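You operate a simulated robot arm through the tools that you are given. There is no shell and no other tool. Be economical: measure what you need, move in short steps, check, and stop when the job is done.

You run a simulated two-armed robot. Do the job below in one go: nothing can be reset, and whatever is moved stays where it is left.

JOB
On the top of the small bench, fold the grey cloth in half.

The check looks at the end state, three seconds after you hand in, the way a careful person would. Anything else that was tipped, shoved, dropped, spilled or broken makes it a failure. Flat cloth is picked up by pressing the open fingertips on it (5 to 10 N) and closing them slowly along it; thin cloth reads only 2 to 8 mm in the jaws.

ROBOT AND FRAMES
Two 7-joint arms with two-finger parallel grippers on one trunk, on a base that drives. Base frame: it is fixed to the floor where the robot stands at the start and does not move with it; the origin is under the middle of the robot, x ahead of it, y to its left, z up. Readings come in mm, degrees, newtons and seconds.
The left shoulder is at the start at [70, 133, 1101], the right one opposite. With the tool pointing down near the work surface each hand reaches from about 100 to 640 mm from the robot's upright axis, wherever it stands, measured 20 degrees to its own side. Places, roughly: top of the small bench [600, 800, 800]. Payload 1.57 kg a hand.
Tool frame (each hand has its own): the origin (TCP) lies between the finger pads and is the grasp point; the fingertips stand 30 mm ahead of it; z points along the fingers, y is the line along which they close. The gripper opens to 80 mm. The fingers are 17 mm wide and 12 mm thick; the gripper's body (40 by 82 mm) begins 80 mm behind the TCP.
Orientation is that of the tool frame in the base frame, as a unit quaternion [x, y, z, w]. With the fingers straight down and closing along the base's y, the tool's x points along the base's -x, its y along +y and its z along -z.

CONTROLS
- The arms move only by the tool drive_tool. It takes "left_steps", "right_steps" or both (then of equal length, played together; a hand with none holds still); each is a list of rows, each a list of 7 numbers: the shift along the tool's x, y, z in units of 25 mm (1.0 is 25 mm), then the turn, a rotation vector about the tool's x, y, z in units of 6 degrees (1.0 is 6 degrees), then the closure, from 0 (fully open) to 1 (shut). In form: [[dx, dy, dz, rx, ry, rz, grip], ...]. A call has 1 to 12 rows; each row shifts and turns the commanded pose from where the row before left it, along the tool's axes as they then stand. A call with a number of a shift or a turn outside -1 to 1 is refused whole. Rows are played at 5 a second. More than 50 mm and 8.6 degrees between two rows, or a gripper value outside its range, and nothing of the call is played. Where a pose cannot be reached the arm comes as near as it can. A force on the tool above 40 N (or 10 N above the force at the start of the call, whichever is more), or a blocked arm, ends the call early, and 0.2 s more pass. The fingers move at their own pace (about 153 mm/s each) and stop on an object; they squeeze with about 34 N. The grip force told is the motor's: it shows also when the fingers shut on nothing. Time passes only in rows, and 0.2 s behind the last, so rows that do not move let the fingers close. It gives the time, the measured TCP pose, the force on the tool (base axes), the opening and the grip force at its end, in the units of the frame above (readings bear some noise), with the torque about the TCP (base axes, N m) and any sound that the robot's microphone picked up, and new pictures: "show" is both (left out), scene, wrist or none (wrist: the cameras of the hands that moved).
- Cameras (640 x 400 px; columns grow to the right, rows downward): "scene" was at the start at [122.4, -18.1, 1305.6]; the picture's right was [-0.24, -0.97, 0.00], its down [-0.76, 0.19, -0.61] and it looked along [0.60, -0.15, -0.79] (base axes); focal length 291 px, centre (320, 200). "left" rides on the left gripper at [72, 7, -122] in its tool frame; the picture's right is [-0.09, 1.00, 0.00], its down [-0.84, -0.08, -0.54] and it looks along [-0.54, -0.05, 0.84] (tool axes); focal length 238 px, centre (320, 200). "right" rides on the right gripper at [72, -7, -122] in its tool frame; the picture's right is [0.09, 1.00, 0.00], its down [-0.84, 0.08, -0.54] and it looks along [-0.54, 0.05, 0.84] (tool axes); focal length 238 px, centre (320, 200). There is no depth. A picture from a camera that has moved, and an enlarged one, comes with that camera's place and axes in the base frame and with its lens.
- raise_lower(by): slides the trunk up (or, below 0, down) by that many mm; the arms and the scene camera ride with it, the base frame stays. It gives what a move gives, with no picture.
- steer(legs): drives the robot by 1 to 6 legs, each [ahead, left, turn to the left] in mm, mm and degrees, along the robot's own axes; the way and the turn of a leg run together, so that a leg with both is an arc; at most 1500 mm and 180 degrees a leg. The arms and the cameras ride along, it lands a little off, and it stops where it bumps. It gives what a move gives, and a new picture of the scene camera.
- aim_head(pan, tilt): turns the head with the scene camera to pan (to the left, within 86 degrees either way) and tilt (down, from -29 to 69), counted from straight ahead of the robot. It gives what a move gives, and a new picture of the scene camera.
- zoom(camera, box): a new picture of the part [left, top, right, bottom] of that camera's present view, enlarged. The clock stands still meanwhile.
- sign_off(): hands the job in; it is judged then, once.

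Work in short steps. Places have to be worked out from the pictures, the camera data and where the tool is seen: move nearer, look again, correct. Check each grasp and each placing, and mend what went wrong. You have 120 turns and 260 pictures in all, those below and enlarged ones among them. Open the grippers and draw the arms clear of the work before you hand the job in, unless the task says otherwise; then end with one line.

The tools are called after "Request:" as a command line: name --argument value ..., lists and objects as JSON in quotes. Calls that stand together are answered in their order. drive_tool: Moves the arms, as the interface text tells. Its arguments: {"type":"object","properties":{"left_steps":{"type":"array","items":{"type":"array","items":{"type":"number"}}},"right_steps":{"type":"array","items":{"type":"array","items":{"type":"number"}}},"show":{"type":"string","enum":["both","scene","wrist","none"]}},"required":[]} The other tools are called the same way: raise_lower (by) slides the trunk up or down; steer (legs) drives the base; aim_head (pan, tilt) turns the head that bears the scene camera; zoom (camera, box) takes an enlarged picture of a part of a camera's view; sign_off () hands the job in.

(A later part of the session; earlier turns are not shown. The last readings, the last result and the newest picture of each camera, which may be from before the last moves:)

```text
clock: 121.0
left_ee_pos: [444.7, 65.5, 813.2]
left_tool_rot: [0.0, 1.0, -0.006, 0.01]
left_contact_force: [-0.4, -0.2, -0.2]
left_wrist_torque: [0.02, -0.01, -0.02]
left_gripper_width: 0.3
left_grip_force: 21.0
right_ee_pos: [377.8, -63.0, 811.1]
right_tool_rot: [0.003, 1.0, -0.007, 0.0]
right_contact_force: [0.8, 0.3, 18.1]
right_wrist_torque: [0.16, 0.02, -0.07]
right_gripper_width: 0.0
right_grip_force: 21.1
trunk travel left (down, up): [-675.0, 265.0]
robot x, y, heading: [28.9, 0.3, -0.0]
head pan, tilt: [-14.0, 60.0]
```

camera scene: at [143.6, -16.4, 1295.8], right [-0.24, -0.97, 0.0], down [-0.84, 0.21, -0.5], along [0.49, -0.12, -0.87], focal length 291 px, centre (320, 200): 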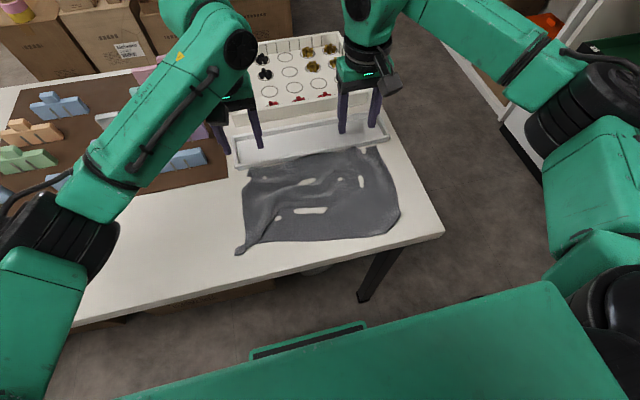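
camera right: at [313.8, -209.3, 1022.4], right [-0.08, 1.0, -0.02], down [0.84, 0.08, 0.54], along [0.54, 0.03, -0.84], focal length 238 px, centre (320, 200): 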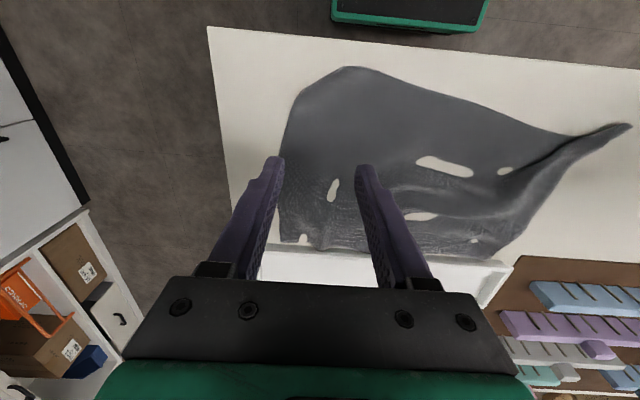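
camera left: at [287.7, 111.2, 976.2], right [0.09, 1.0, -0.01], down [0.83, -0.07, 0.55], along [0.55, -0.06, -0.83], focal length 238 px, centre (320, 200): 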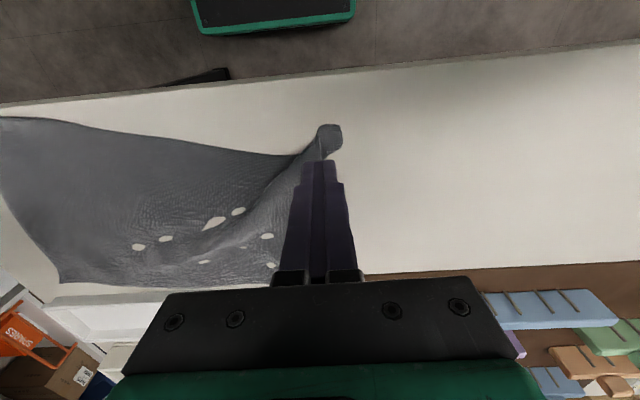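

Right anchors at 18 N. Left needs ~2 mm more, then drag it outward (+y, slightly +x) 25 mm.

Request:
drive_tool --left_steps '[[0, 0, 0.06, 0, 0, 0, 1], [0, 0, 0.04, 0, 0, 0, 1], [0, 0, 0.02, 0, 0, 0, 1], [-0.12, 0.2, 0, 0, 0, 0, 1], [-0.12, 0.2, 0, 0, 0, 0, 1], [-0.12, 0.2, 0, 0, 0, 0, 1], [-0.12, 0.2, 0, 0, 0, 0, 1], [-0.12, 0.2, 0, 0, 0, 0, 1]]' --show "scene"

Request:
zoom --camera "scene" --box '[200, 110, 440, 290]'

```text
clock: 122.8
left_ee_pos: [458.6, 88.0, 812.9]
left_tool_rot: [-0.001, 1.0, -0.006, 0.011]
left_contact_force: [-1.6, -3.0, 15.7]
left_wrist_torque: [0.0, 0.14, 0.02]
left_gripper_width: 0.0
left_grip_force: 21.0
right_ee_pos: [375.2, -63.8, 811.0]
right_tool_rot: [0.004, 1.0, -0.007, 0.0]
right_contact_force: [3.8, 1.6, 20.3]
right_wrist_torque: [0.21, -0.03, -0.05]
right_gripper_width: 0.0
right_grip_force: 21.6
trunk travel left (down, up): [-675.0, 265.0]
robot x, y, heading: [29.0, -1.1, -0.2]
head pan, tilt: [-14.0, 60.0]
camera scene: at [139.8, -16.8, 1296.3], right [-0.24, -0.97, 0.0], down [-0.84, 0.21, -0.5], along [0.49, -0.12, -0.86], focal length 291 px, centre (320, 200)
```

scene: 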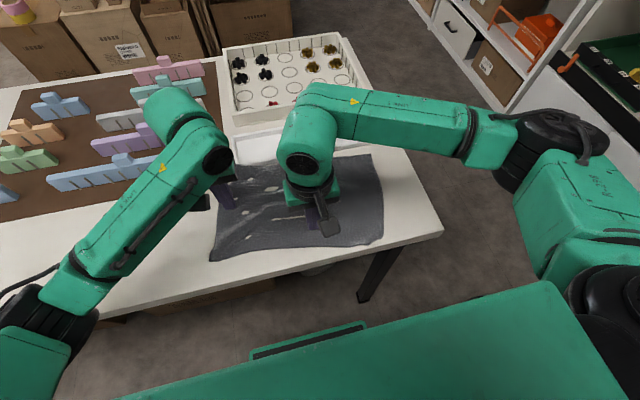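

```text
2.22 times, centred on (320, 200) of scene
camera zoom: at [139.8, -16.8, 1296.3], right [-0.24, -0.97, 0.0], down [-0.84, 0.21, -0.5], along [0.49, -0.12, -0.86], focal length 647 px, centre (320, 200)
```

zoom: 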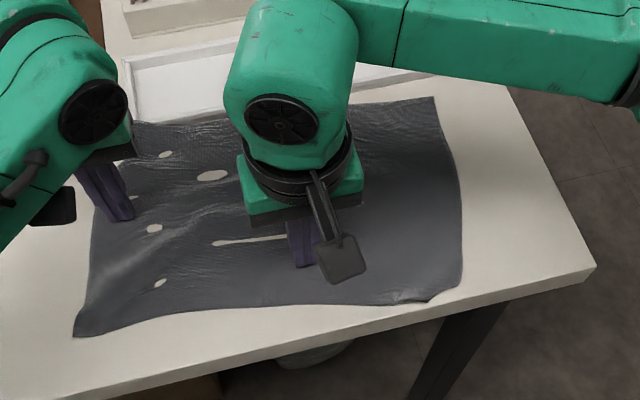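

Excellent: the roll is gone and the cloth is almost flat. Lift both hands up and out and look.

Request:
drive_tool --left_steps '[[0, 0, -0.8, 0, 0, 0, 1], [0, 0, -1, 0, 0, 0, 1], [0, 0.5, -1, 0, 0, 0, 1], [0, 0.8, -0.6, 0, 0, 0, 1], [0, 0.8, 0, 0, 0, 0, 1], [0, 0.8, 0, 0, 0, 0, 1]]' --right_steps '[[0, 0, -0.8, 0, 0, 0, 1], [0, 0, -1, 0, 0, 0, 1], [0, -0.8, -1, 0, 0, 0, 1], [0, -1, -0.6, 0, 0, 0, 1], [0, -1, 0, 0, 0, 0, 1], [0, -1, 0, 0, 0, 0, 1]]' --show "both"

Request:
zoom --camera "scene" --box '[200, 110, 440, 290]'

```text
clock: 124.2
left_ee_pos: [458.2, 163.3, 893.6]
left_tool_rot: [-0.001, 1.0, -0.006, 0.008]
left_contact_force: [0.9, 0.0, 0.4]
left_wrist_torque: [0.0, -0.01, 0.02]
left_gripper_width: 0.0
left_grip_force: 21.7
right_ee_pos: [378.4, -157.2, 895.7]
right_tool_rot: [0.004, 1.0, -0.007, -0.001]
right_contact_force: [-0.1, -0.3, -0.2]
right_wrist_torque: [0.0, -0.02, 0.0]
right_gripper_width: 0.0
right_grip_force: 21.4
trunk travel left (down, up): [-675.0, 265.0]
robot x, y, heading: [29.5, 1.2, -0.3]
head pan, tilt: [-14.0, 60.0]
camera scene: at [143.4, -16.7, 1295.9], right [-0.24, -0.97, 0.0], down [-0.84, 0.21, -0.5], along [0.49, -0.12, -0.87], focal length 291 px, centre (320, 200)
camera right: at [305.5, -161.5, 1018.0], right [-0.09, 1.0, -0.01], down [0.84, 0.08, 0.54], along [0.54, 0.03, -0.84], focal length 238 px, centre (320, 200)
camera left: at [385.5, 169.4, 1014.1], right [0.09, 1.0, -0.01], down [0.83, -0.07, 0.56], along [0.55, -0.06, -0.83], focal length 238 px, centre (320, 200)
```

scene: 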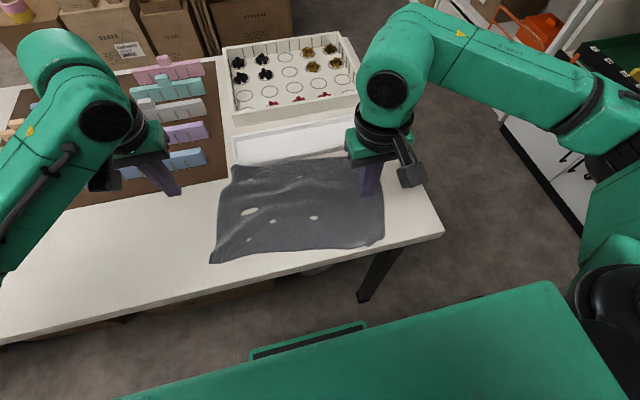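
right: 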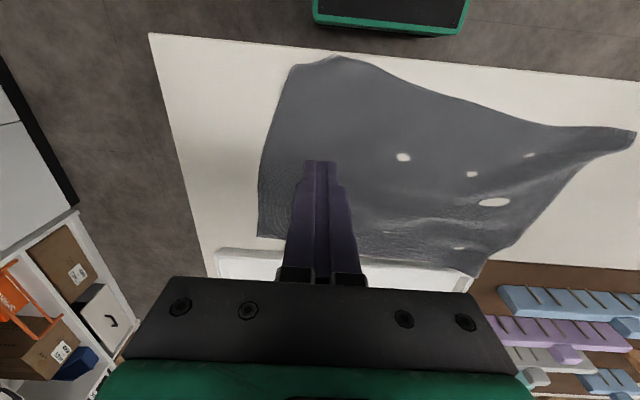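
left: 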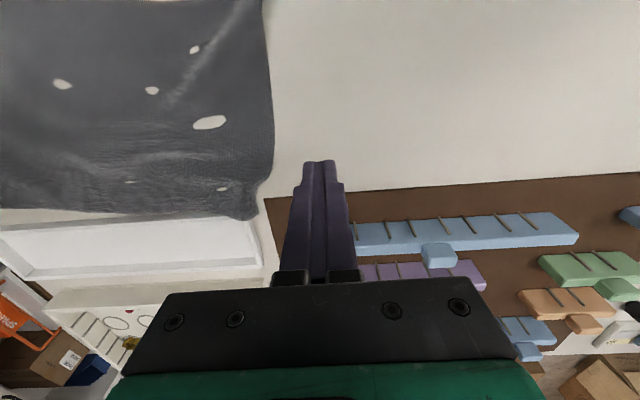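

```text
2.22 times, centred on (320, 200) of scene
camera zoom: at [143.4, -16.7, 1295.9], right [-0.24, -0.97, 0.0], down [-0.84, 0.21, -0.5], along [0.49, -0.12, -0.87], focal length 647 px, centre (320, 200)
```

zoom: 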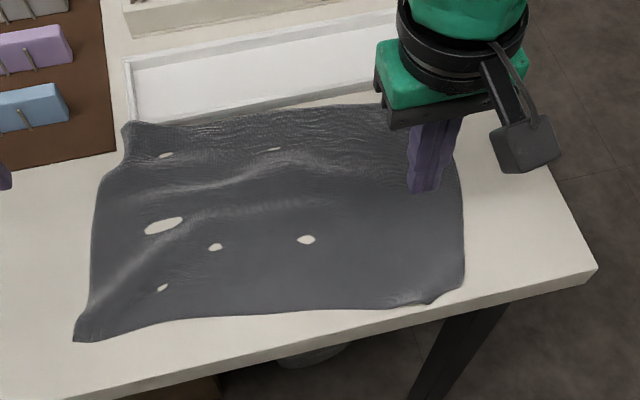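

The cloth is now flat: corners ≈ FL[555,74], FR[515,-231], NL[352,136], NR[314,-186]. I'll fold far→near, gripping the far corners with the hands turned 90° (closing along x) so the width isn't gathered. First back off 30 mm for near reach and begin turning the hands.

Request:
steer --legs '[[-30, 0, 0]]'

Request:
drive_tool --left_steps '[[0, 0, 0, 0, 0, 1, 0.4], [0, 0, 0, 0, 0, 1, 0.4], [0, 0, 0, 0, 0, 1, 0.4], [0, 0, 0, 0, 0, 1, 0.4], [0, 0, 0, 0, 0, 1, 0.4], [0, 0, 0, 0, 0, 1, 0.4], [0, 0, 0, 0, 0, 1, 0.4], [0, 0, 0, 0, 0, 1, 0.4]]' --right_steps '[[0, 0, 0, 0, 0, -1, 0.4], [0, 0, 0, 0, 0, -1, 0.4], [0, 0, 0, 0, 0, -1, 0.4], [0, 0, 0, 0, 0, -1, 0.4], [0, 0, 0, 0, 0, -1, 0.4], [0, 0, 0, 0, 0, -1, 0.4], [0, 0, 0, 0, 0, -1, 0.4], [0, 0, 0, 0, 0, -1, 0.4]]' --show "none"

Request:
drive_tool --left_steps '[[0, 0, 0, 0, 0, 1, 0.4], [0, 0, 0, 0, 0, 1, 0.4], [0, 0, 0, 0, 0, 1, 0.4], [0, 0, 0, 0, 0, 1, 0.4], [0, 0, 0, 0, 0, 1, 0.4], [0, 0, 0, 0, 0, 1, 0.4], [0, 0, 0, 0, 0, 1, 0.4]]' --right_steps '[[0, 0, 0, 0, 0, -1, 0.4], [0, 0, 0, 0, 0, -1, 0.4], [0, 0, 0, 0, 0, -1, 0.4], [0, 0, 0, 0, 0, -1, 0.4], [0, 0, 0, 0, 0, -1, 0.4], [0, 0, 0, 0, 0, -1, 0.4], [0, 0, 0, 0, 0, -1, 0.4]]' --show "both"

```text
clock: 125.1
left_ee_pos: [431.9, 162.7, 893.4]
left_tool_rot: [-0.001, 1.0, -0.007, 0.007]
left_contact_force: [0.6, -0.1, -0.1]
left_wrist_torque: [0.03, 0.02, 0.04]
left_gripper_width: 0.0
left_grip_force: 21.2
right_ee_pos: [350.6, -155.4, 894.8]
right_tool_rot: [0.004, 1.0, -0.008, -0.004]
right_contact_force: [0.0, 0.0, 0.2]
right_wrist_torque: [0.01, 0.06, 0.04]
right_gripper_width: 0.2
right_grip_force: 21.6
trunk travel left (down, up): [-675.0, 265.0]
robot x, y, heading: [0.1, -0.9, -0.0]
head pan, tilt: [-14.0, 60.0]
camera scene: at [117.4, -16.3, 1295.4], right [-0.24, -0.97, 0.0], down [-0.84, 0.21, -0.5], along [0.48, -0.12, -0.87], focal length 291 px, centre (320, 200)
```

scene: 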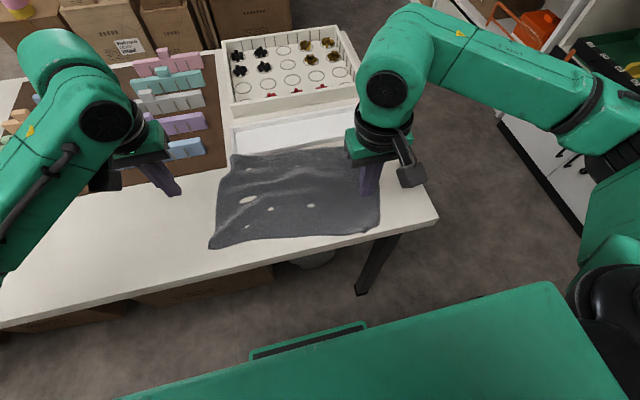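

```text
clock: 126.9
left_ee_pos: [429.2, 162.1, 894.4]
left_tool_rot: [0.407, 0.913, -0.002, 0.009]
left_contact_force: [0.4, -0.3, 0.0]
left_wrist_torque: [0.01, 0.01, -0.01]
left_gripper_width: 48.0
left_grip_force: 0.1
right_ee_pos: [348.2, -156.6, 896.0]
right_tool_rot: [-0.403, 0.915, -0.007, -0.005]
right_contact_force: [0.1, 0.1, 0.3]
right_wrist_torque: [0.0, -0.02, -0.01]
right_gripper_width: 48.2
right_grip_force: 0.0
trunk travel left (down, up): [-675.0, 265.0]
robot x, y, heading: [2.2, -0.8, -0.0]
head pan, tilt: [-14.0, 60.0]
```

```text
clock: 128.5
left_ee_pos: [429.7, 164.2, 894.3]
left_tool_rot: [0.707, 0.707, 0.0, 0.011]
left_contact_force: [-0.1, 0.0, -0.9]
left_wrist_torque: [-0.03, 0.01, -0.01]
left_gripper_width: 48.2
left_grip_force: 0.0
right_ee_pos: [271.8, -103.5, 858.8]
right_tool_rot: [-0.617, 0.786, -0.039, 0.02]
right_contact_force: [-0.3, 0.4, -0.2]
right_wrist_torque: [0.03, 0.02, -0.01]
right_gripper_width: 47.9
right_grip_force: 0.1
right hand out of reach, approached as far as the arm can: row 1, 2, 3, 4, 5, 6, 7
trunk travel left (down, up): [-675.0, 265.0]
robot x, y, heading: [-1.2, 1.9, 0.0]
head pan, tilt: [-14.0, 60.0]
camera scene: at [115.4, -15.5, 1295.7], right [-0.24, -0.97, 0.0], down [-0.84, 0.21, -0.5], along [0.48, -0.12, -0.87], focal length 291 px, centre (320, 200)
camera right: at [250.6, -170.2, 981.3], right [-0.99, 0.14, -0.08], down [0.08, 0.85, 0.52], along [0.15, 0.5, -0.85], focal length 238 px, centre (320, 200)
camera left: at [435.6, 235.9, 1014.0], right [1.0, -0.09, 0.02], down [-0.09, -0.83, 0.55], along [-0.04, -0.55, -0.83], focal length 238 px, centre (320, 200)
```

scene: 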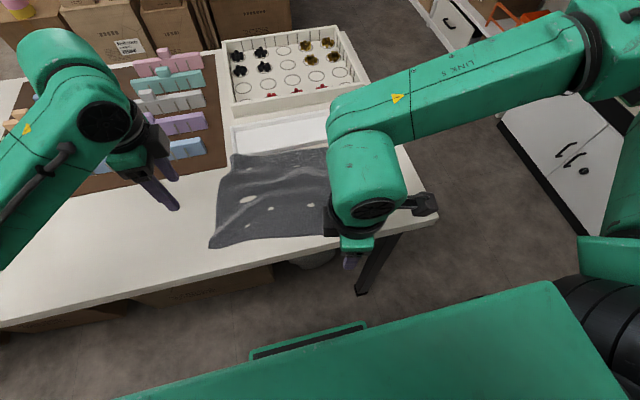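
right: 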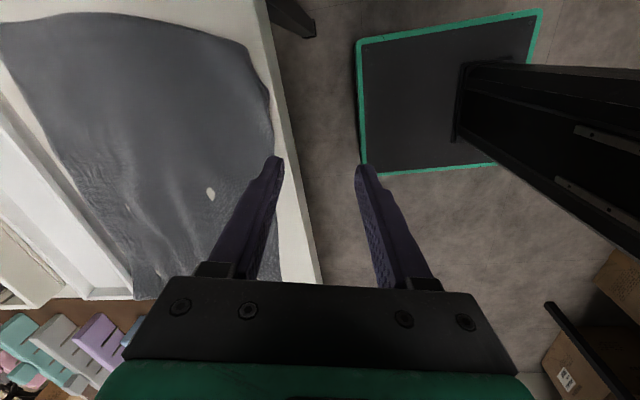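
left: 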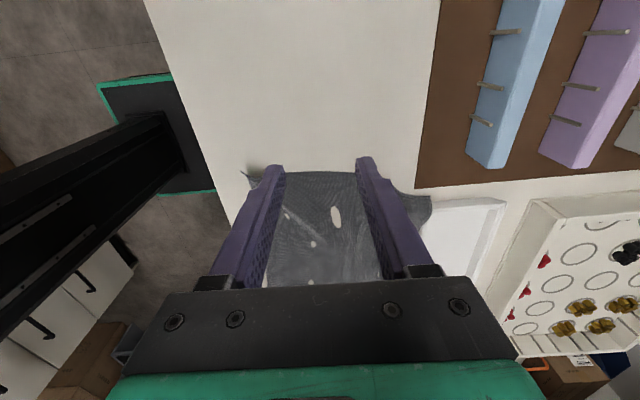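

The right arm hit a reach limit while turning so near the robot and drew back off the bench edge (nothing touched). I send it forward to [500,-205], and place the left (closed) above the cloth's left side to square it by a press-drag.

Request:
drive_tool --left_steps '[[-0.4, 0.2, 0, 0, 0, 0, 1], [-0.4, 0.2, 0, 0, 0, 0, 1], [-0.5, 0.3, 0, 0, 0, 0, 1], [-0.5, 0.3, 0, 0, 0, 0, 1], [-0.5, 0.3, 0, 0, 0, 0, 1], [-0.5, 0.3, 0, 0, 0, 0, 1], [0, 0, 0, 0, 0, 0, 1], [0, 0, 0, 0, 0, 0, 1]]' --right_steps '[[0, -0.5, -0.5, 0, 0, 0, 0.4], [0, -1, 0, 0, 0, 0, 0.4], [0.3, -0.9, 0, 0, 0, 0, 0.4], [0.3, -0.9, 0, 0, 0, 0, 0.4], [0.4, -0.9, 0, 0, 0, 0, 0.4], [0.5, -0.9, 0, 0, 0, 0, 0.4], [0.5, -0.9, 0, 0, 0, 0, 0.4], [0, 0, 0, 0, 0, 0, 0.4]]' --show "both"

```text
clock: 130.3
left_ee_pos: [469.5, 92.7, 895.6]
left_tool_rot: [0.706, 0.708, 0.001, 0.01]
left_contact_force: [0.2, -0.3, -0.5]
left_wrist_torque: [0.0, -0.01, -0.02]
left_gripper_width: 0.2
left_grip_force: 21.3
right_ee_pos: [271.3, -102.8, 858.4]
right_tool_rot: [-0.617, 0.786, -0.039, 0.021]
right_contact_force: [0.1, 0.5, 1.2]
right_wrist_torque: [0.01, 0.01, 0.0]
right_gripper_width: 48.1
right_grip_force: 0.0
right hand out of reach, approached as far as the arm can: row 1, 2, 3, 4, 5, 6, 7
trunk travel left (down, up): [-675.0, 265.0]
robot x, y, heading: [-1.9, 1.8, -0.3]
head pan, tilt: [-14.0, 60.0]
camera scene: at [114.4, -16.4, 1295.8], right [-0.24, -0.97, 0.0], down [-0.84, 0.21, -0.5], along [0.48, -0.12, -0.87], focal length 291 px, centre (320, 200)
camera right: at [250.0, -171.0, 981.5], right [-0.99, 0.15, -0.08], down [0.08, 0.85, 0.52], along [0.15, 0.5, -0.85], focal length 238 px, centre (320, 200)
camera left: at [474.9, 165.1, 1015.8], right [1.0, -0.09, 0.02], down [-0.09, -0.83, 0.55], along [-0.03, -0.55, -0.83], focal length 238 px, centre (320, 200)
```

scene: 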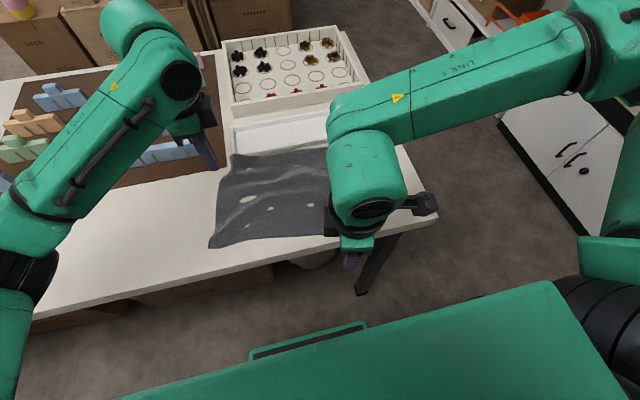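
right: 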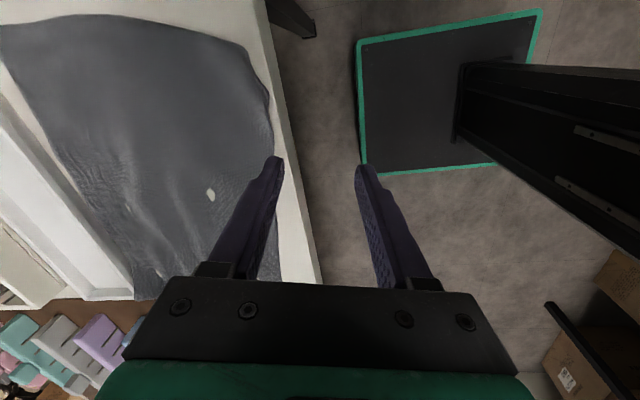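
left: 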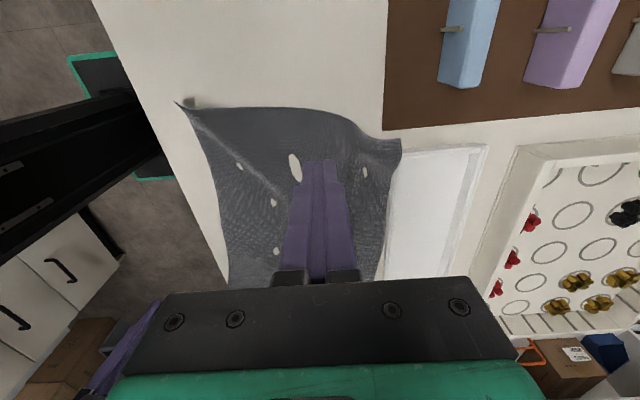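

The right wrist cannot reach −90°. I turn it back 8 units and see where it goes; left holds still.

Request:
drive_tool --right_steps '[[0, 0, 0, 0, 0, 1, 0.4], [0, 0, 0, 0, 0, 1, 0.4], [0, 0, 0, 0, 0, 1, 0.4], [0, 0, 0, 0, 0, 1, 0.4], [0, 0, 0, 0, 0, 1, 0.4], [0, 0, 0, 0, 0, 1, 0.4], [0, 0, 0, 0, 0, 1, 0.4], [0, 0, 0, 0, 0, 1, 0.4]]' --show "none"

```text
clock: 132.1
left_ee_pos: [468.9, 92.4, 894.7]
left_tool_rot: [0.706, 0.708, 0.003, 0.01]
left_contact_force: [0.1, -1.6, -0.7]
left_wrist_torque: [0.01, -0.01, -0.02]
left_gripper_width: 0.0
left_grip_force: 21.7
right_ee_pos: [271.3, -103.6, 858.4]
right_tool_rot: [-0.247, 0.968, -0.025, 0.03]
right_contact_force: [-0.9, 0.6, -0.3]
right_wrist_torque: [0.03, 0.0, 0.0]
right_gripper_width: 48.1
right_grip_force: 0.1
trunk travel left (down, up): [-675.0, 265.0]
robot x, y, heading: [-0.2, 0.7, 0.1]
head pan, tilt: [-14.0, 60.0]
```

It stayed put with a reachable pose now (−29°, slightly tilted). I level it, raise, and move forward to about [420,-150].

Request:
drive_tool --right_steps '[[0, 0, -0.8, -0.6, 0.43, 0, 0.4], [0, 0, -0.9, 0, 0, 0, 0.4], [-0.86, -0.92, 0, 0, 0, 0, 0.4], [-0.86, -0.92, 0, 0, 0, 0, 0.4], [-0.86, -0.92, 0, 0, 0, 0, 0.4], [-0.86, -0.92, 0, 0, 0, 0, 0.4], [-0.86, -0.92, 0, 0, 0, 0, 0.4]]' --show "none"

Request:
drive_tool --right_steps '[[0, 0, 0, 0, 0, 1, 0.4], [0, 0, 0, 0, 0, 1, 0.4], [0, 0, 0, 0, 0, 1, 0.4], [0, 0, 0, 0, 0, 1, 0.4], [0, 0, 0, 0, 0, 1, 0.4], [0, 0, 0, 0, 0, 1, 0.4], [0, 0, 0, 0, 0, 1, 0.4], [0, 0, 0, 0, 0, 1, 0.4], [0, 0, 0, 0, 0, 1, 0.4], [0, 0, 0, 0, 0, 1, 0.4], [0, 0, 0, 0, 0, 1, 0.4], [0, 0, 0, 0, 0, 1, 0.4]]' --show "none"

```text
clock: 133.7
left_ee_pos: [470.6, 92.1, 894.7]
left_tool_rot: [0.707, 0.707, 0.002, 0.01]
left_contact_force: [0.2, 0.0, -0.6]
left_wrist_torque: [0.02, -0.02, 0.0]
left_gripper_width: 0.0
left_grip_force: 21.5
right_ee_pos: [420.8, -152.5, 899.0]
right_tool_rot: [-0.248, 0.969, 0.0, 0.001]
right_contact_force: [-0.4, -0.3, 0.2]
right_wrist_torque: [-0.01, 0.01, -0.01]
right_gripper_width: 47.7
right_grip_force: 0.0
trunk travel left (down, up): [-675.0, 265.0]
robot x, y, heading: [-0.2, -2.7, -0.1]
head pan, tilt: [-14.0, 60.0]
```

```text
clock: 136.3
left_ee_pos: [468.9, 92.0, 894.1]
left_tool_rot: [0.706, 0.708, 0.003, 0.01]
left_contact_force: [-0.2, -0.2, -0.7]
left_wrist_torque: [-0.03, -0.01, -0.01]
left_gripper_width: 0.0
left_grip_force: 21.7
right_ee_pos: [420.2, -152.3, 901.2]
right_tool_rot: [0.37, 0.929, 0.001, 0.0]
right_contact_force: [0.0, -1.0, -0.8]
right_wrist_torque: [0.02, 0.01, -0.02]
right_gripper_width: 47.9
right_grip_force: 0.1
trunk travel left (down, up): [-675.0, 265.0]
robot x, y, heading: [-2.6, 1.0, -0.2]
head pan, tilt: [-14.0, 60.0]
```

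Right turns the other way fine (+43°). Continue to +90° while the left lowers toward the cloth.

Request:
drive_tool --left_steps '[[0, 0, 0.5, 0, 0, 0, 1], [0, 0, 0.5, 0, 0, 0, 1], [0, 0, 0.5, 0, 0, 0, 1], [0, 0, 0.5, 0, 0, 0, 1], [0, 0, 0.4, 0, 0, 0, 1], [0, 0, 0.4, 0, 0, 0, 1], [0, 0, 0.3, 0, 0, 0, 1], [0, 0, 0.1, 0, 0, 0, 1]]' --right_steps '[[0, 0, 0, 0, 0, 0.97, 1], [0, 0, 0, 0, 0, 0.97, 1], [0, 0, 0, 0, 0, 0.97, 1], [0, 0, 0, 0, 0, 0.97, 1], [0, 0, 0, 0, 0, 0.97, 1], [0, 0, 0, 0, 0, 0.97, 1], [0, 0, 0, 0, 0, 0.97, 1], [0, 0, 0, 0, 0, 0.97, 1]]' --show "scene"

```text
clock: 138.1
left_ee_pos: [469.0, 91.3, 814.4]
left_tool_rot: [0.706, 0.708, 0.002, 0.01]
left_contact_force: [0.4, 0.5, 0.8]
left_wrist_torque: [0.01, 0.0, 0.02]
left_gripper_width: 0.0
left_grip_force: 21.2
right_ee_pos: [420.3, -152.2, 900.4]
right_tool_rot: [0.708, 0.707, 0.001, 0.0]
right_contact_force: [-0.4, -0.6, 0.4]
right_wrist_torque: [0.0, 0.01, -0.03]
right_gripper_width: 0.0
right_grip_force: 21.2
trunk travel left (down, up): [-675.0, 265.0]
robot x, y, heading: [1.7, 0.7, -0.1]
head pan, tilt: [-14.0, 60.0]
camera scene: at [114.4, -16.3, 1295.8], right [-0.24, -0.97, 0.0], down [-0.84, 0.21, -0.5], along [0.48, -0.12, -0.87], focal length 291 px, centre (320, 200)
```

scene: 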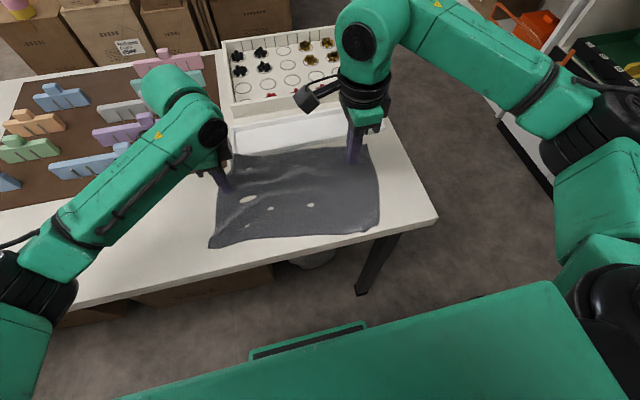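

Both hands are at 90°. To square the cloth I should pull from its near part (tension, no buckling): left moves to [385,110], presses, then drags ~35 mm toward the robot.

Request:
drive_tool --left_steps '[[0, 0, -0.6, 0, 0, 0, 1], [0.15, -0.85, 0, 0, 0, 0, 1], [0.2, -0.85, 0, 0, 0, 0, 1], [0.2, -0.85, 0, 0, 0, 0, 1], [0.17, -0.81, 0, 0, 0, 0, 1], [0, 0, 0.5, 0, 0, 0, 1], [0, 0, 0.1, 0, 0, 0, 1], [0, 0, 0.06, 0, 0, 0, 1], [0, 0, 0.03, 0, 0, 0, 1], [0, 0, 0, 0, 0, 0, 1]]' --show "none"

```text
clock: 140.3
left_ee_pos: [385.2, 109.7, 811.8]
left_tool_rot: [0.706, 0.708, 0.002, 0.01]
left_contact_force: [-0.3, 0.7, 4.3]
left_wrist_torque: [0.03, 0.02, 0.0]
left_gripper_width: 0.3
left_grip_force: 21.3
right_ee_pos: [419.0, -150.9, 900.3]
right_tool_rot: [0.707, 0.708, 0.0, 0.001]
right_contact_force: [0.0, 0.2, 0.4]
right_wrist_torque: [-0.01, -0.01, 0.0]
right_gripper_width: 0.0
right_grip_force: 21.2
trunk travel left (down, up): [-675.0, 265.0]
robot x, y, heading: [2.1, 1.3, -0.1]
head pan, tilt: [-14.0, 60.0]
```

Contact at 4 N; press ~1.5 mm more and drag 35 mm toward the robot.

Request:
drive_tool --left_steps '[[0, 0, 0.04, 0, 0, 0, 1], [0, 0, 0.03, 0, 0, 0, 1], [0, -0.2, 0, 0, 0, 0, 1], [0, -0.2, 0, 0, 0, 0, 1], [0, -0.2, 0, 0, 0, 0, 1], [0, -0.2, 0, 0, 0, 0, 1], [0, -0.2, 0, 0, 0, 0, 1], [0, -0.2, 0, 0, 0, 0, 1], [0, -0.2, 0, 0, 0, 0, 1], [0, 0, 0, 0, 0, 0, 1]]' --show "scene"

Request:
zoom --camera "scene" --box '[190, 110, 430, 290]'

```text
clock: 141.9
left_ee_pos: [360.5, 109.4, 811.5]
left_tool_rot: [0.706, 0.708, 0.004, 0.015]
left_contact_force: [-2.7, -1.7, 15.6]
left_wrist_torque: [0.02, 0.18, 0.03]
left_gripper_width: 0.1
left_grip_force: 21.6
right_ee_pos: [417.4, -151.2, 899.5]
right_tool_rot: [0.706, 0.708, 0.001, 0.0]
right_contact_force: [0.8, 0.3, -0.6]
right_wrist_torque: [-0.01, 0.0, -0.02]
right_gripper_width: 0.2
right_grip_force: 21.2
trunk travel left (down, up): [-675.0, 265.0]
robot x, y, heading: [-0.9, -1.3, -0.3]
head pan, tilt: [-14.0, 60.0]
stopped in row 8 (left hand): the force on the tool passed its limit at 41 N (the readings are from after the stop); the commanded pose is now the measured one
camera scene: at [112.3, -16.7, 1295.5], right [-0.24, -0.97, 0.0], down [-0.84, 0.21, -0.5], along [0.49, -0.12, -0.87], focal length 291 px, centre (320, 200)
```

scene: 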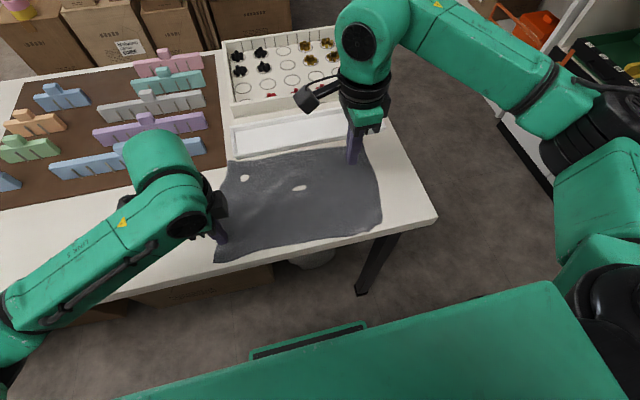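

```text
2.22 times, centred on (310, 200) of scene
camera zoom: at [112.3, -16.7, 1295.5], right [-0.24, -0.97, 0.0], down [-0.84, 0.21, -0.5], along [0.49, -0.12, -0.87], focal length 647 px, centre (342, 200)
```

zoom: 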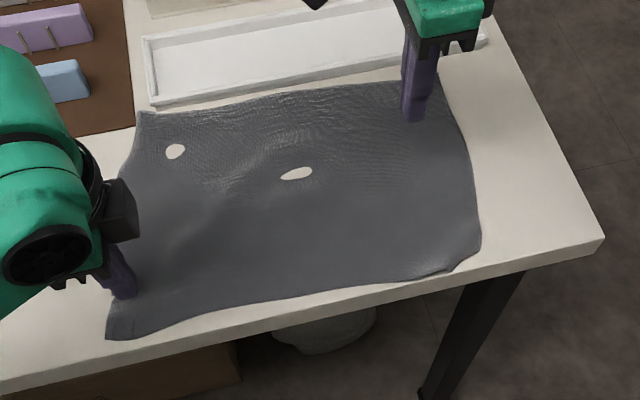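

Beautifully flat now: FL[544,79], FR[506,-220], NL[320,127], NR[310,-183]. I bring the hands (opening 36 mm, closing along x) over the far corners: left [508,58], right [490,-200], staying short of the tray wall.

Request:
drive_tool --left_steps '[[0, 0, -0.6, 0, 0, 0, 1], [0, 0.2, -0.6, 0, 0, 0, 0.55], [-0.25, 0.82, 0, 0, 0, 0, 0.55], [-0.25, 0.82, 0, 0, 0, 0, 0.55], [-0.3, 0.82, 0, 0, 0, 0, 0.55], [-0.3, 0.82, 0, 0, 0, 0, 0.55], [-0.3, 0.82, 0, 0, 0, 0, 0.55], [-0.3, 0.82, 0, 0, 0, 0, 0.55], [-0.34, 0.8, 0, 0, 0, 0, 0.55], [0, 0, 0.3, 0, 0, 0, 0.55], [0, 0, 0, 0, 0, 0, 0.55]]' --right_steps '[[0, 0, 0, 0, 0, 0, 0.55], [-0.3, 0.4, 0, 0, 0, 0, 0.55], [-0.3, 0.4, 0, 0, 0, 0, 0.55], [-0.3, 0.4, 0.2, 0, 0, 0, 0.55], [-0.3, 0.4, 0.4, 0, 0, 0, 0.55], [-0.3, 0.4, 0.4, 0, 0, 0, 0.55], [-0.26, 0.5, 0.4, 0, 0, 0, 0.55], [-0.2, 0.42, 0.4, 0, 0, 0, 0.55], [0, 0, 0.4, 0, 0, 0, 0.55], [0, 0, 0.3, 0, 0, 0, 0.55], [0, 0, 0, 0, 0, 0, 0.55]]' --show "both"

Request:
zoom --camera "left" --box '[200, 80, 480, 255]'

Request:
zoom --camera "right" --box '[200, 80, 480, 255]'

```text
clock: 144.3
left_ee_pos: [510.0, 59.9, 835.7]
left_tool_rot: [0.705, 0.709, 0.003, 0.013]
left_contact_force: [0.3, 0.0, 0.0]
left_wrist_torque: [-0.02, -0.01, -0.02]
left_gripper_width: 36.2
left_grip_force: 0.0
right_ee_pos: [491.4, -199.9, 837.0]
right_tool_rot: [0.706, 0.708, -0.001, 0.001]
right_contact_force: [0.0, -0.3, -0.1]
right_wrist_torque: [0.0, 0.02, 0.01]
right_gripper_width: 35.9
right_grip_force: 0.0
trunk travel left (down, up): [-675.0, 265.0]
robot x, y, heading: [0.5, -1.2, -0.0]
head pan, tilt: [-14.0, 60.0]
camera scene: at [114.5, -16.5, 1295.8], right [-0.24, -0.97, 0.0], down [-0.84, 0.21, -0.5], along [0.48, -0.12, -0.87], focal length 291 px, centre (320, 200)
camera right: at [484.5, -128.5, 958.8], right [1.0, 0.09, 0.0], down [0.08, -0.84, 0.54], along [0.05, -0.54, -0.84], focal length 238 px, centre (320, 200)
camera left: at [514.3, 132.5, 956.6], right [1.0, -0.09, 0.02], down [-0.09, -0.83, 0.55], along [-0.03, -0.55, -0.83], focal length 238 px, centre (320, 200)
```

scene: 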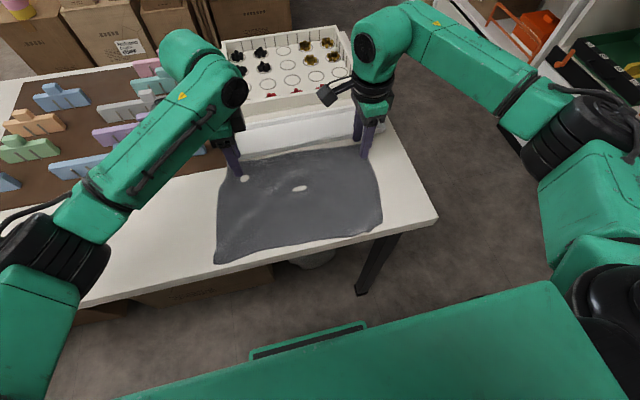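
right: 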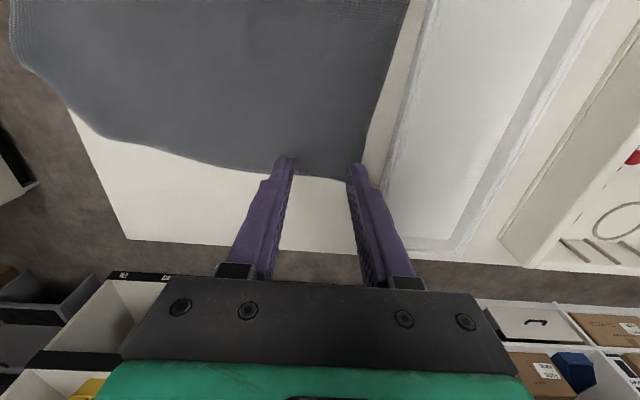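
left: 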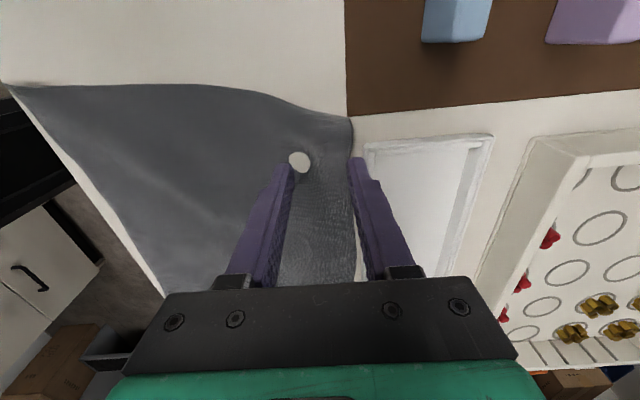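

```text
2.29 times, centred on (340, 168) of left
camera zoom: at [514.3, 132.5, 956.6], right [1.0, -0.09, 0.02], down [-0.09, -0.83, 0.55], along [-0.03, -0.55, -0.83], focal length 545 px, centre (274, 274)
```

zoom: 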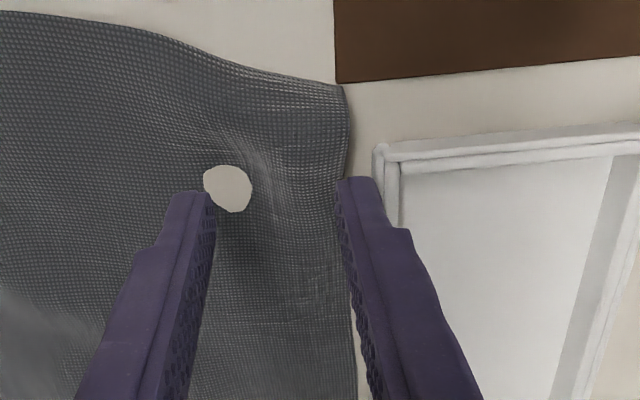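

```text
2.29 times, centred on (340, 168) of right
camera zoom: at [484.5, -128.5, 958.8], right [1.0, 0.09, 0.0], down [0.08, -0.84, 0.54], along [0.05, -0.54, -0.84], focal length 545 px, centre (274, 274)
```

zoom: 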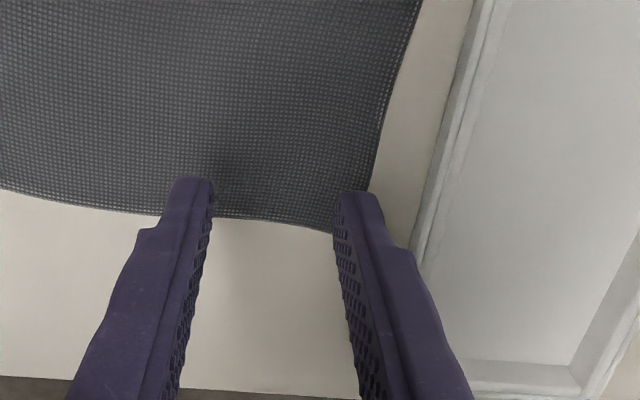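

Both hands straddle well: far fingers at the cloth edge, near fingers on cloth. Lower to contact.

Request:
drive_tool --left_steps '[[0, -0.04, 0.4, 0, 0, 0, 0.55], [0, 0, 0.35, 0, 0, 0, 0.55], [0, 0, 0.12, 0, 0, 0, 0.55], [0, 0, 0.06, 0, 0, 0, 0.55], [0, 0, 0, 0, 0, 0, 0.55]]' --right_steps '[[0.3, 0.1, 0.4, 0, 0, 0, 0.55], [0, 0, 0.4, 0, 0, 0, 0.55], [0, 0, 0.12, 0, 0, 0, 0.55], [0, 0, 0.06, 0, 0, 0, 0.55], [0, 0, 0, 0, 0, 0, 0.55]]' --show "none"

```text
clock: 145.6
left_ee_pos: [509.6, 59.6, 814.2]
left_tool_rot: [0.705, 0.709, 0.004, 0.013]
left_contact_force: [0.4, -0.2, 1.3]
left_wrist_torque: [0.0, -0.02, -0.02]
left_gripper_width: 36.2
left_grip_force: 0.1
right_ee_pos: [494.8, -193.1, 813.3]
right_tool_rot: [0.707, 0.707, 0.0, 0.0]
right_contact_force: [-0.2, 0.0, 0.4]
right_wrist_torque: [-0.03, -0.03, 0.01]
right_gripper_width: 36.2
right_grip_force: 0.1
trunk travel left (down, up): [-675.0, 265.0]
robot x, y, heading: [-3.2, -0.2, -0.1]
head pan, tilt: [-14.0, 60.0]
```

Just above contact; press 2–2.5 mm more.

Request:
drive_tool --left_steps '[[0, 0, 0.05, 0, 0, 0, 0.55], [0, 0, 0.04, 0, 0, 0, 0.55], [0, 0, 0, 0, 0, 0, 0.55]]' --right_steps '[[0, 0, 0.06, 0, 0, 0, 0.55], [0, 0, 0.04, 0, 0, 0, 0.55], [0, 0, 0, 0, 0, 0, 0.55]]' --show "none"

```text
clock: 146.3
left_ee_pos: [509.0, 58.6, 812.4]
left_tool_rot: [0.706, 0.709, 0.003, 0.014]
left_contact_force: [0.8, -0.2, 4.4]
left_wrist_torque: [0.03, 0.04, -0.03]
left_gripper_width: 35.9
left_grip_force: 0.3
right_ee_pos: [495.1, -191.9, 811.5]
right_tool_rot: [0.706, 0.708, 0.001, 0.001]
right_contact_force: [-0.7, -1.1, 6.0]
right_wrist_torque: [-0.03, 0.04, 0.01]
right_gripper_width: 36.0
right_grip_force: 0.1
trunk travel left (down, up): [-675.0, 265.0]
robot x, y, heading: [-0.0, -3.1, -0.2]
head pan, tilt: [-14.0, 60.0]
```

4–6 N; add ~1.2 mm, then close both slowly with the small lift at the end.

Request:
drive_tool --left_steps '[[0, 0, 0.05, 0, 0, 0, 0.55], [0, 0, 0, 0, 0, 0, 0.59], [0, 0, 0, 0, 0, 0, 0.63], [0, 0, 0, 0, 0, 0, 0.67], [0, 0, 0, 0, 0, 0, 0.71], [0, 0, 0, 0, 0, 0, 0.75], [0, 0, 0, 0, 0, 0, 0.79], [0, 0, 0, 0, 0, 0, 0.83], [0, 0, 0, 0, 0, 0, 0.87], [0, 0, -0.05, 0, 0, 0, 1], [0, 0, -0.05, 0, 0, 0, 1], [0, 0, 0, 0, 0, 0, 1]]' --right_steps '[[0, 0, 0.05, 0, 0, 0, 0.55], [0, 0, 0, 0, 0, 0, 0.59], [0, 0, 0, 0, 0, 0, 0.63], [0, 0, 0, 0, 0, 0, 0.67], [0, 0, 0, 0, 0, 0, 0.71], [0, 0, 0, 0, 0, 0, 0.75], [0, 0, 0, 0, 0, 0, 0.79], [0, 0, 0, 0, 0, 0, 0.83], [0, 0, 0, 0, 0, 0, 0.87], [0, 0, -0.05, 0, 0, 0, 1], [0, 0, -0.05, 0, 0, 0, 1], [0, 0, 0, 0, 0, 0, 1]]' --show "none"

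Request:
zoom --camera "left" --box '[200, 80, 480, 255]'

Request:
zoom --camera "right" --box '[200, 80, 480, 255]'

```text
clock: 148.9
left_ee_pos: [508.7, 60.7, 812.3]
left_tool_rot: [0.706, 0.708, 0.003, 0.014]
left_contact_force: [-0.5, 0.2, -0.6]
left_wrist_torque: [0.01, -0.04, 0.02]
left_gripper_width: 0.1
left_grip_force: 21.2
right_ee_pos: [495.0, -193.6, 811.6]
right_tool_rot: [0.706, 0.708, 0.0, 0.0]
right_contact_force: [-0.6, 1.0, 3.6]
right_wrist_torque: [0.02, 0.03, 0.01]
right_gripper_width: 0.0
right_grip_force: 21.5
trunk travel left (down, up): [-675.0, 265.0]
robot x, y, heading: [1.7, -2.9, -0.3]
head pan, tilt: [-14.0, 60.0]
```

```text
2.29 times, centred on (340, 168) of left
camera zoom: at [513.0, 132.3, 933.2], right [1.0, -0.09, 0.02], down [-0.09, -0.83, 0.55], along [-0.03, -0.55, -0.83], focal length 545 px, centre (274, 274)
```

zoom: 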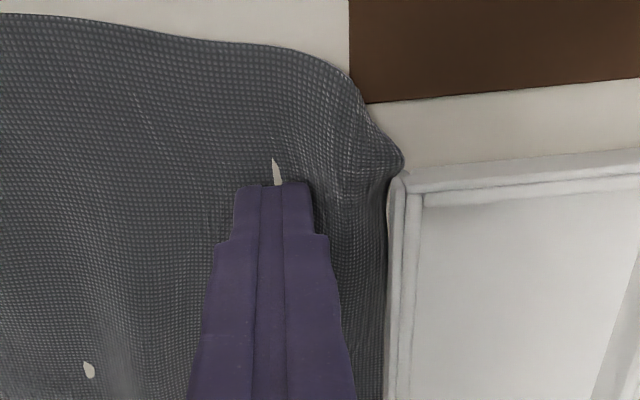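

```text
2.29 times, centred on (340, 168) of right
camera zoom: at [486.6, -121.5, 933.5], right [1.0, 0.09, 0.0], down [0.08, -0.84, 0.54], along [0.05, -0.54, -0.84], focal length 545 px, centre (274, 274)
```

zoom: 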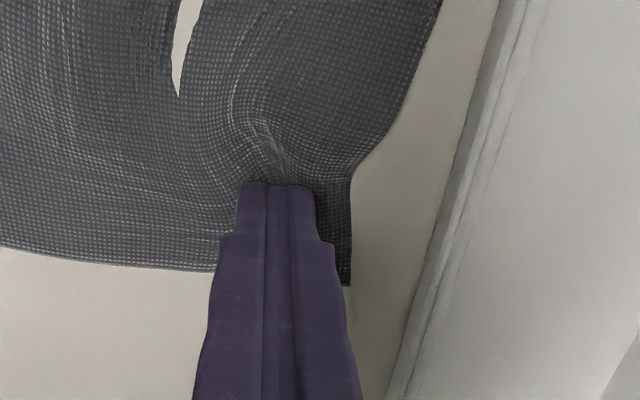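

Ridges formed but slipped at the end. Retry with 40 mm opening and firmer press (left shifted 10 mm away from the tray).

Request:
drive_tool --left_steps '[[0, 0, -0.25, 0, 0, 0, 1], [0, -0.4, 0, 0, 0, 0, 0.45], [0, 0, 0, 0, 0, 0, 0.45], [0, 0, 0.2, 0, 0, 0, 0.45], [0, 0, 0.1, 0, 0, 0, 0.45], [0, 0, 0.07, 0, 0, 0, 0.45], [0, 0, 0, 0, 0, 0, 0.45]]' --right_steps '[[0, 0, -0.25, 0, 0, 0, 1], [0, -0.2, 0, 0, 0, 0, 0.45], [0, 0, 0, 0, 0, 0, 0.45], [0, 0, 0.2, 0, 0, 0, 0.45], [0, 0, 0.1, 0, 0, 0, 0.45], [0, 0, 0.04, 0, 0, 0, 0.45], [0, 0, 0, 0, 0, 0, 0.45]]' --show "none"

```text
clock: 150.6
left_ee_pos: [497.7, 60.3, 812.2]
left_tool_rot: [0.706, 0.708, 0.005, 0.015]
left_contact_force: [1.3, 2.9, 16.0]
left_wrist_torque: [0.15, 0.46, -0.1]
left_gripper_width: 41.9
left_grip_force: 0.1
right_ee_pos: [488.4, -191.7, 811.2]
right_tool_rot: [0.707, 0.707, 0.002, 0.002]
right_contact_force: [2.6, -0.5, 8.8]
right_wrist_torque: [-0.08, 0.03, 0.03]
right_gripper_width: 43.2
right_grip_force: 0.0
trunk travel left (down, up): [-675.0, 265.0]
robot x, y, heading: [0.6, -3.8, 0.1]
head pan, tilt: [-14.0, 60.0]
```

Left hand is tilted ~1.8°, so one finger bears the load. I lift it slightly, level it, re-press, and add a bit on the right.

Request:
drive_tool --left_steps '[[0, 0, -0.2, 0, 0, 0, 0.45], [0, 0, 0, 0.27, 0.13, 0, 0.45], [0, 0, 0.1, 0, 0, 0, 0.45], [0, 0, 0.07, 0, 0, 0, 0.45], [0, 0, 0.03, 0, 0, 0, 0.45], [0, 0, 0, 0, 0, 0, 0.45]]' --right_steps '[[0, 0, 0, 0, 0, 0, 0.45], [0, 0, 0, 0, 0, 0, 0.45], [0, 0, 0, 0, 0, 0, 0.45], [0, 0, 0, 0, 0, 0, 0.45], [0, 0, 0.03, 0, 0, 0, 0.45], [0, 0, 0, 0, 0, 0, 0.45]]' --show "none"

```text
clock: 151.9
left_ee_pos: [497.8, 59.4, 811.5]
left_tool_rot: [0.706, 0.708, -0.001, 0.0]
left_contact_force: [1.3, -0.1, 14.6]
left_wrist_torque: [0.01, -0.13, -0.05]
left_gripper_width: 43.8
left_grip_force: 0.1
right_ee_pos: [488.9, -191.7, 810.8]
right_tool_rot: [0.706, 0.708, 0.003, 0.002]
right_contact_force: [4.9, -1.0, 22.6]
right_wrist_torque: [-0.12, 0.32, 0.04]
right_gripper_width: 41.4
right_grip_force: 0.1
trunk travel left (down, up): [-675.0, 265.0]
robot x, y, heading: [-0.4, -2.6, 0.0]
head pan, tilt: [-14.0, 60.0]
```

Left 14.6 N, level; right 22.6 N. Close both slowly, stopping at ~9 mm for a look.

Request:
drive_tool --left_steps '[[0, 0, 0, 0, 0, 0, 0.5], [0, 0, 0, 0, 0, 0, 0.55], [0, 0, 0, 0, 0, 0, 0.6], [0, 0, 0, 0, 0, 0, 0.65], [0, 0, 0, 0, 0, 0, 0.7], [0, 0, 0, 0, 0, 0, 0.75], [0, 0, 0, 0, 0, 0, 0.8], [0, 0, 0, 0, 0, 0, 0.85]]' --right_steps '[[0, 0, -0.02, 0, 0, 0, 0.5], [0, 0, 0, 0, 0, 0, 0.55], [0, 0, 0, 0, 0, 0, 0.6], [0, 0, 0, 0, 0, 0, 0.65], [0, 0, 0, 0, 0, 0, 0.7], [0, 0, 0, 0, 0, 0, 0.75], [0, 0, 0, 0, 0, 0, 0.8], [0, 0, 0, 0, 0, 0, 0.85]]' --show "none"

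Request:
zoom --camera "left" --box '[200, 80, 480, 255]'

Request:
zoom --camera "right" --box '[200, 80, 480, 255]'

```text
clock: 153.8
left_ee_pos: [496.2, 59.1, 811.1]
left_tool_rot: [0.706, 0.708, -0.001, 0.0]
left_contact_force: [-1.2, -0.4, 26.4]
left_wrist_torque: [0.06, -0.07, 0.02]
left_gripper_width: 9.3
left_grip_force: 0.1
right_ee_pos: [486.8, -193.6, 812.3]
right_tool_rot: [0.707, 0.708, 0.001, 0.002]
right_contact_force: [-0.5, 0.3, 6.9]
right_wrist_torque: [0.01, 0.01, 0.01]
right_gripper_width: 11.9
right_grip_force: 0.0
trunk travel left (down, up): [-675.0, 265.0]
robot x, y, heading: [3.2, -1.4, -0.3]
head pan, tilt: [-14.0, 60.0]
```

```text
2.29 times, centred on (340, 168) of left
camera zoom: at [503.1, 130.5, 932.6], right [1.0, -0.09, 0.0], down [-0.07, -0.84, 0.54], along [-0.05, -0.54, -0.84], focal length 545 px, centre (274, 274)
```

zoom: 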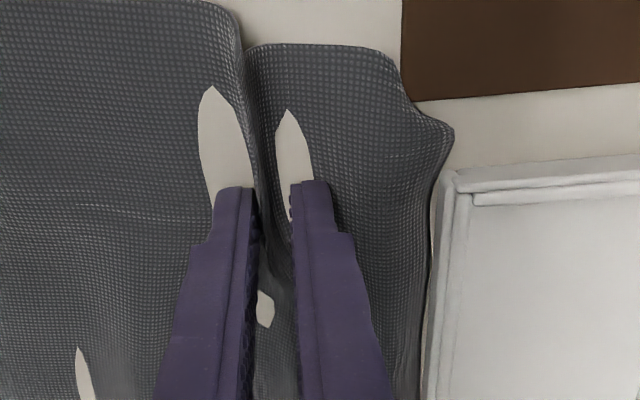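

```text
2.29 times, centred on (340, 168) of right
camera zoom: at [478.5, -121.8, 933.4], right [1.0, 0.09, 0.01], down [0.08, -0.84, 0.54], along [0.06, -0.54, -0.84], focal length 545 px, centre (274, 274)
```

zoom: 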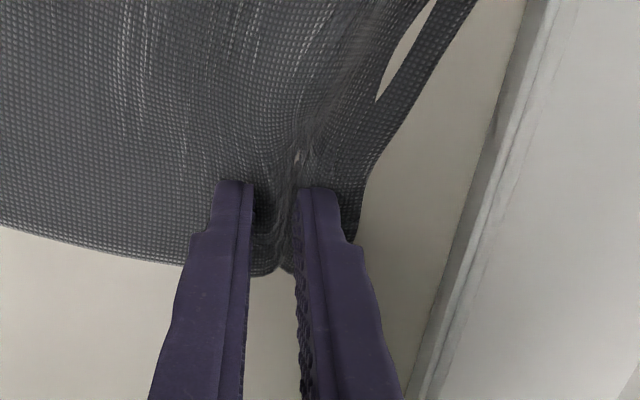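

Excellent tall ridges between both pairs of fingers. Close with a small lift.

Request:
drive_tool --left_steps '[[0, 0, -0.03, 0, 0, 0, 0.92], [0, 0, -0.04, 0, 0, 0, 1], [0, 0, -0.03, 0, 0, 0, 1], [0, 0, 0, 0, 0, 0, 1]]' --right_steps '[[0, 0, 0, 0, 0, 0, 0.92], [0, 0, -0.02, 0, 0, 0, 1], [0, 0, 0, 0, 0, 0, 1], [0, 0, 0, 0, 0, 0, 1]]' --show "none"

Request:
zoom --camera "left" --box '[200, 80, 480, 255]'

Request:
zoom --camera "right" --box '[200, 80, 480, 255]'

```text
clock: 154.8
left_ee_pos: [497.6, 59.9, 812.0]
left_tool_rot: [0.706, 0.708, -0.002, -0.002]
left_contact_force: [0.5, -1.1, 1.2]
left_wrist_torque: [0.0, 0.02, 0.04]
left_gripper_width: 2.4
left_grip_force: 23.1
right_ee_pos: [487.4, -192.6, 812.0]
right_tool_rot: [0.706, 0.708, 0.001, 0.001]
right_contact_force: [-2.5, 0.9, 13.0]
right_wrist_torque: [-0.03, 0.09, -0.01]
right_gripper_width: 2.2
right_grip_force: 23.2
trunk travel left (down, up): [-675.0, 265.0]
robot x, y, heading: [1.6, 0.7, 0.1]
head pan, tilt: [-14.0, 60.0]
```

```text
2.29 times, centred on (340, 168) of left
camera zoom: at [504.4, 130.9, 933.0], right [1.0, -0.09, -0.01], down [-0.07, -0.84, 0.54], along [-0.05, -0.54, -0.84], focal length 545 px, centre (274, 274)
```

zoom: 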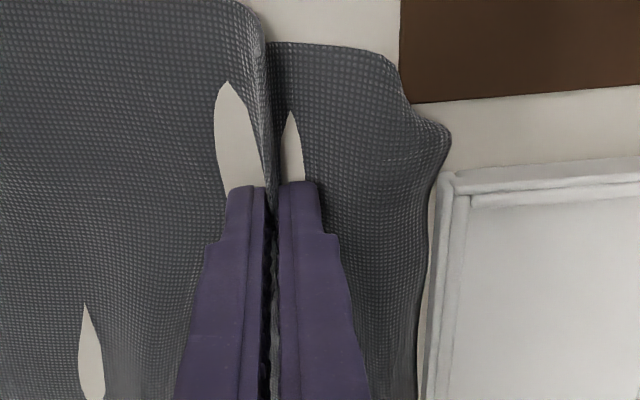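

```text
2.29 times, centred on (340, 168) of right
camera zoom: at [480.0, -121.7, 933.3], right [1.0, 0.09, 0.0], down [0.08, -0.84, 0.54], along [0.05, -0.54, -0.84], focal length 545 px, centre (274, 274)
```

zoom: 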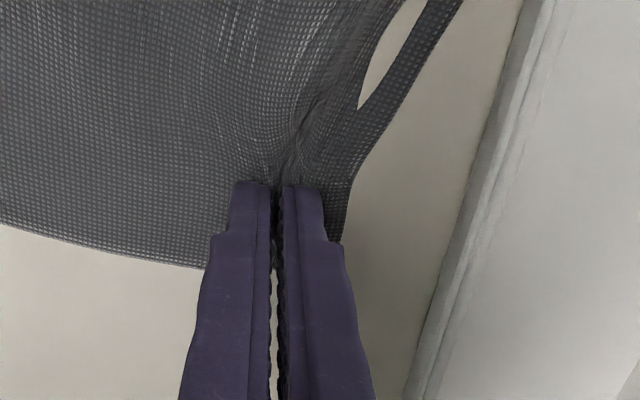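

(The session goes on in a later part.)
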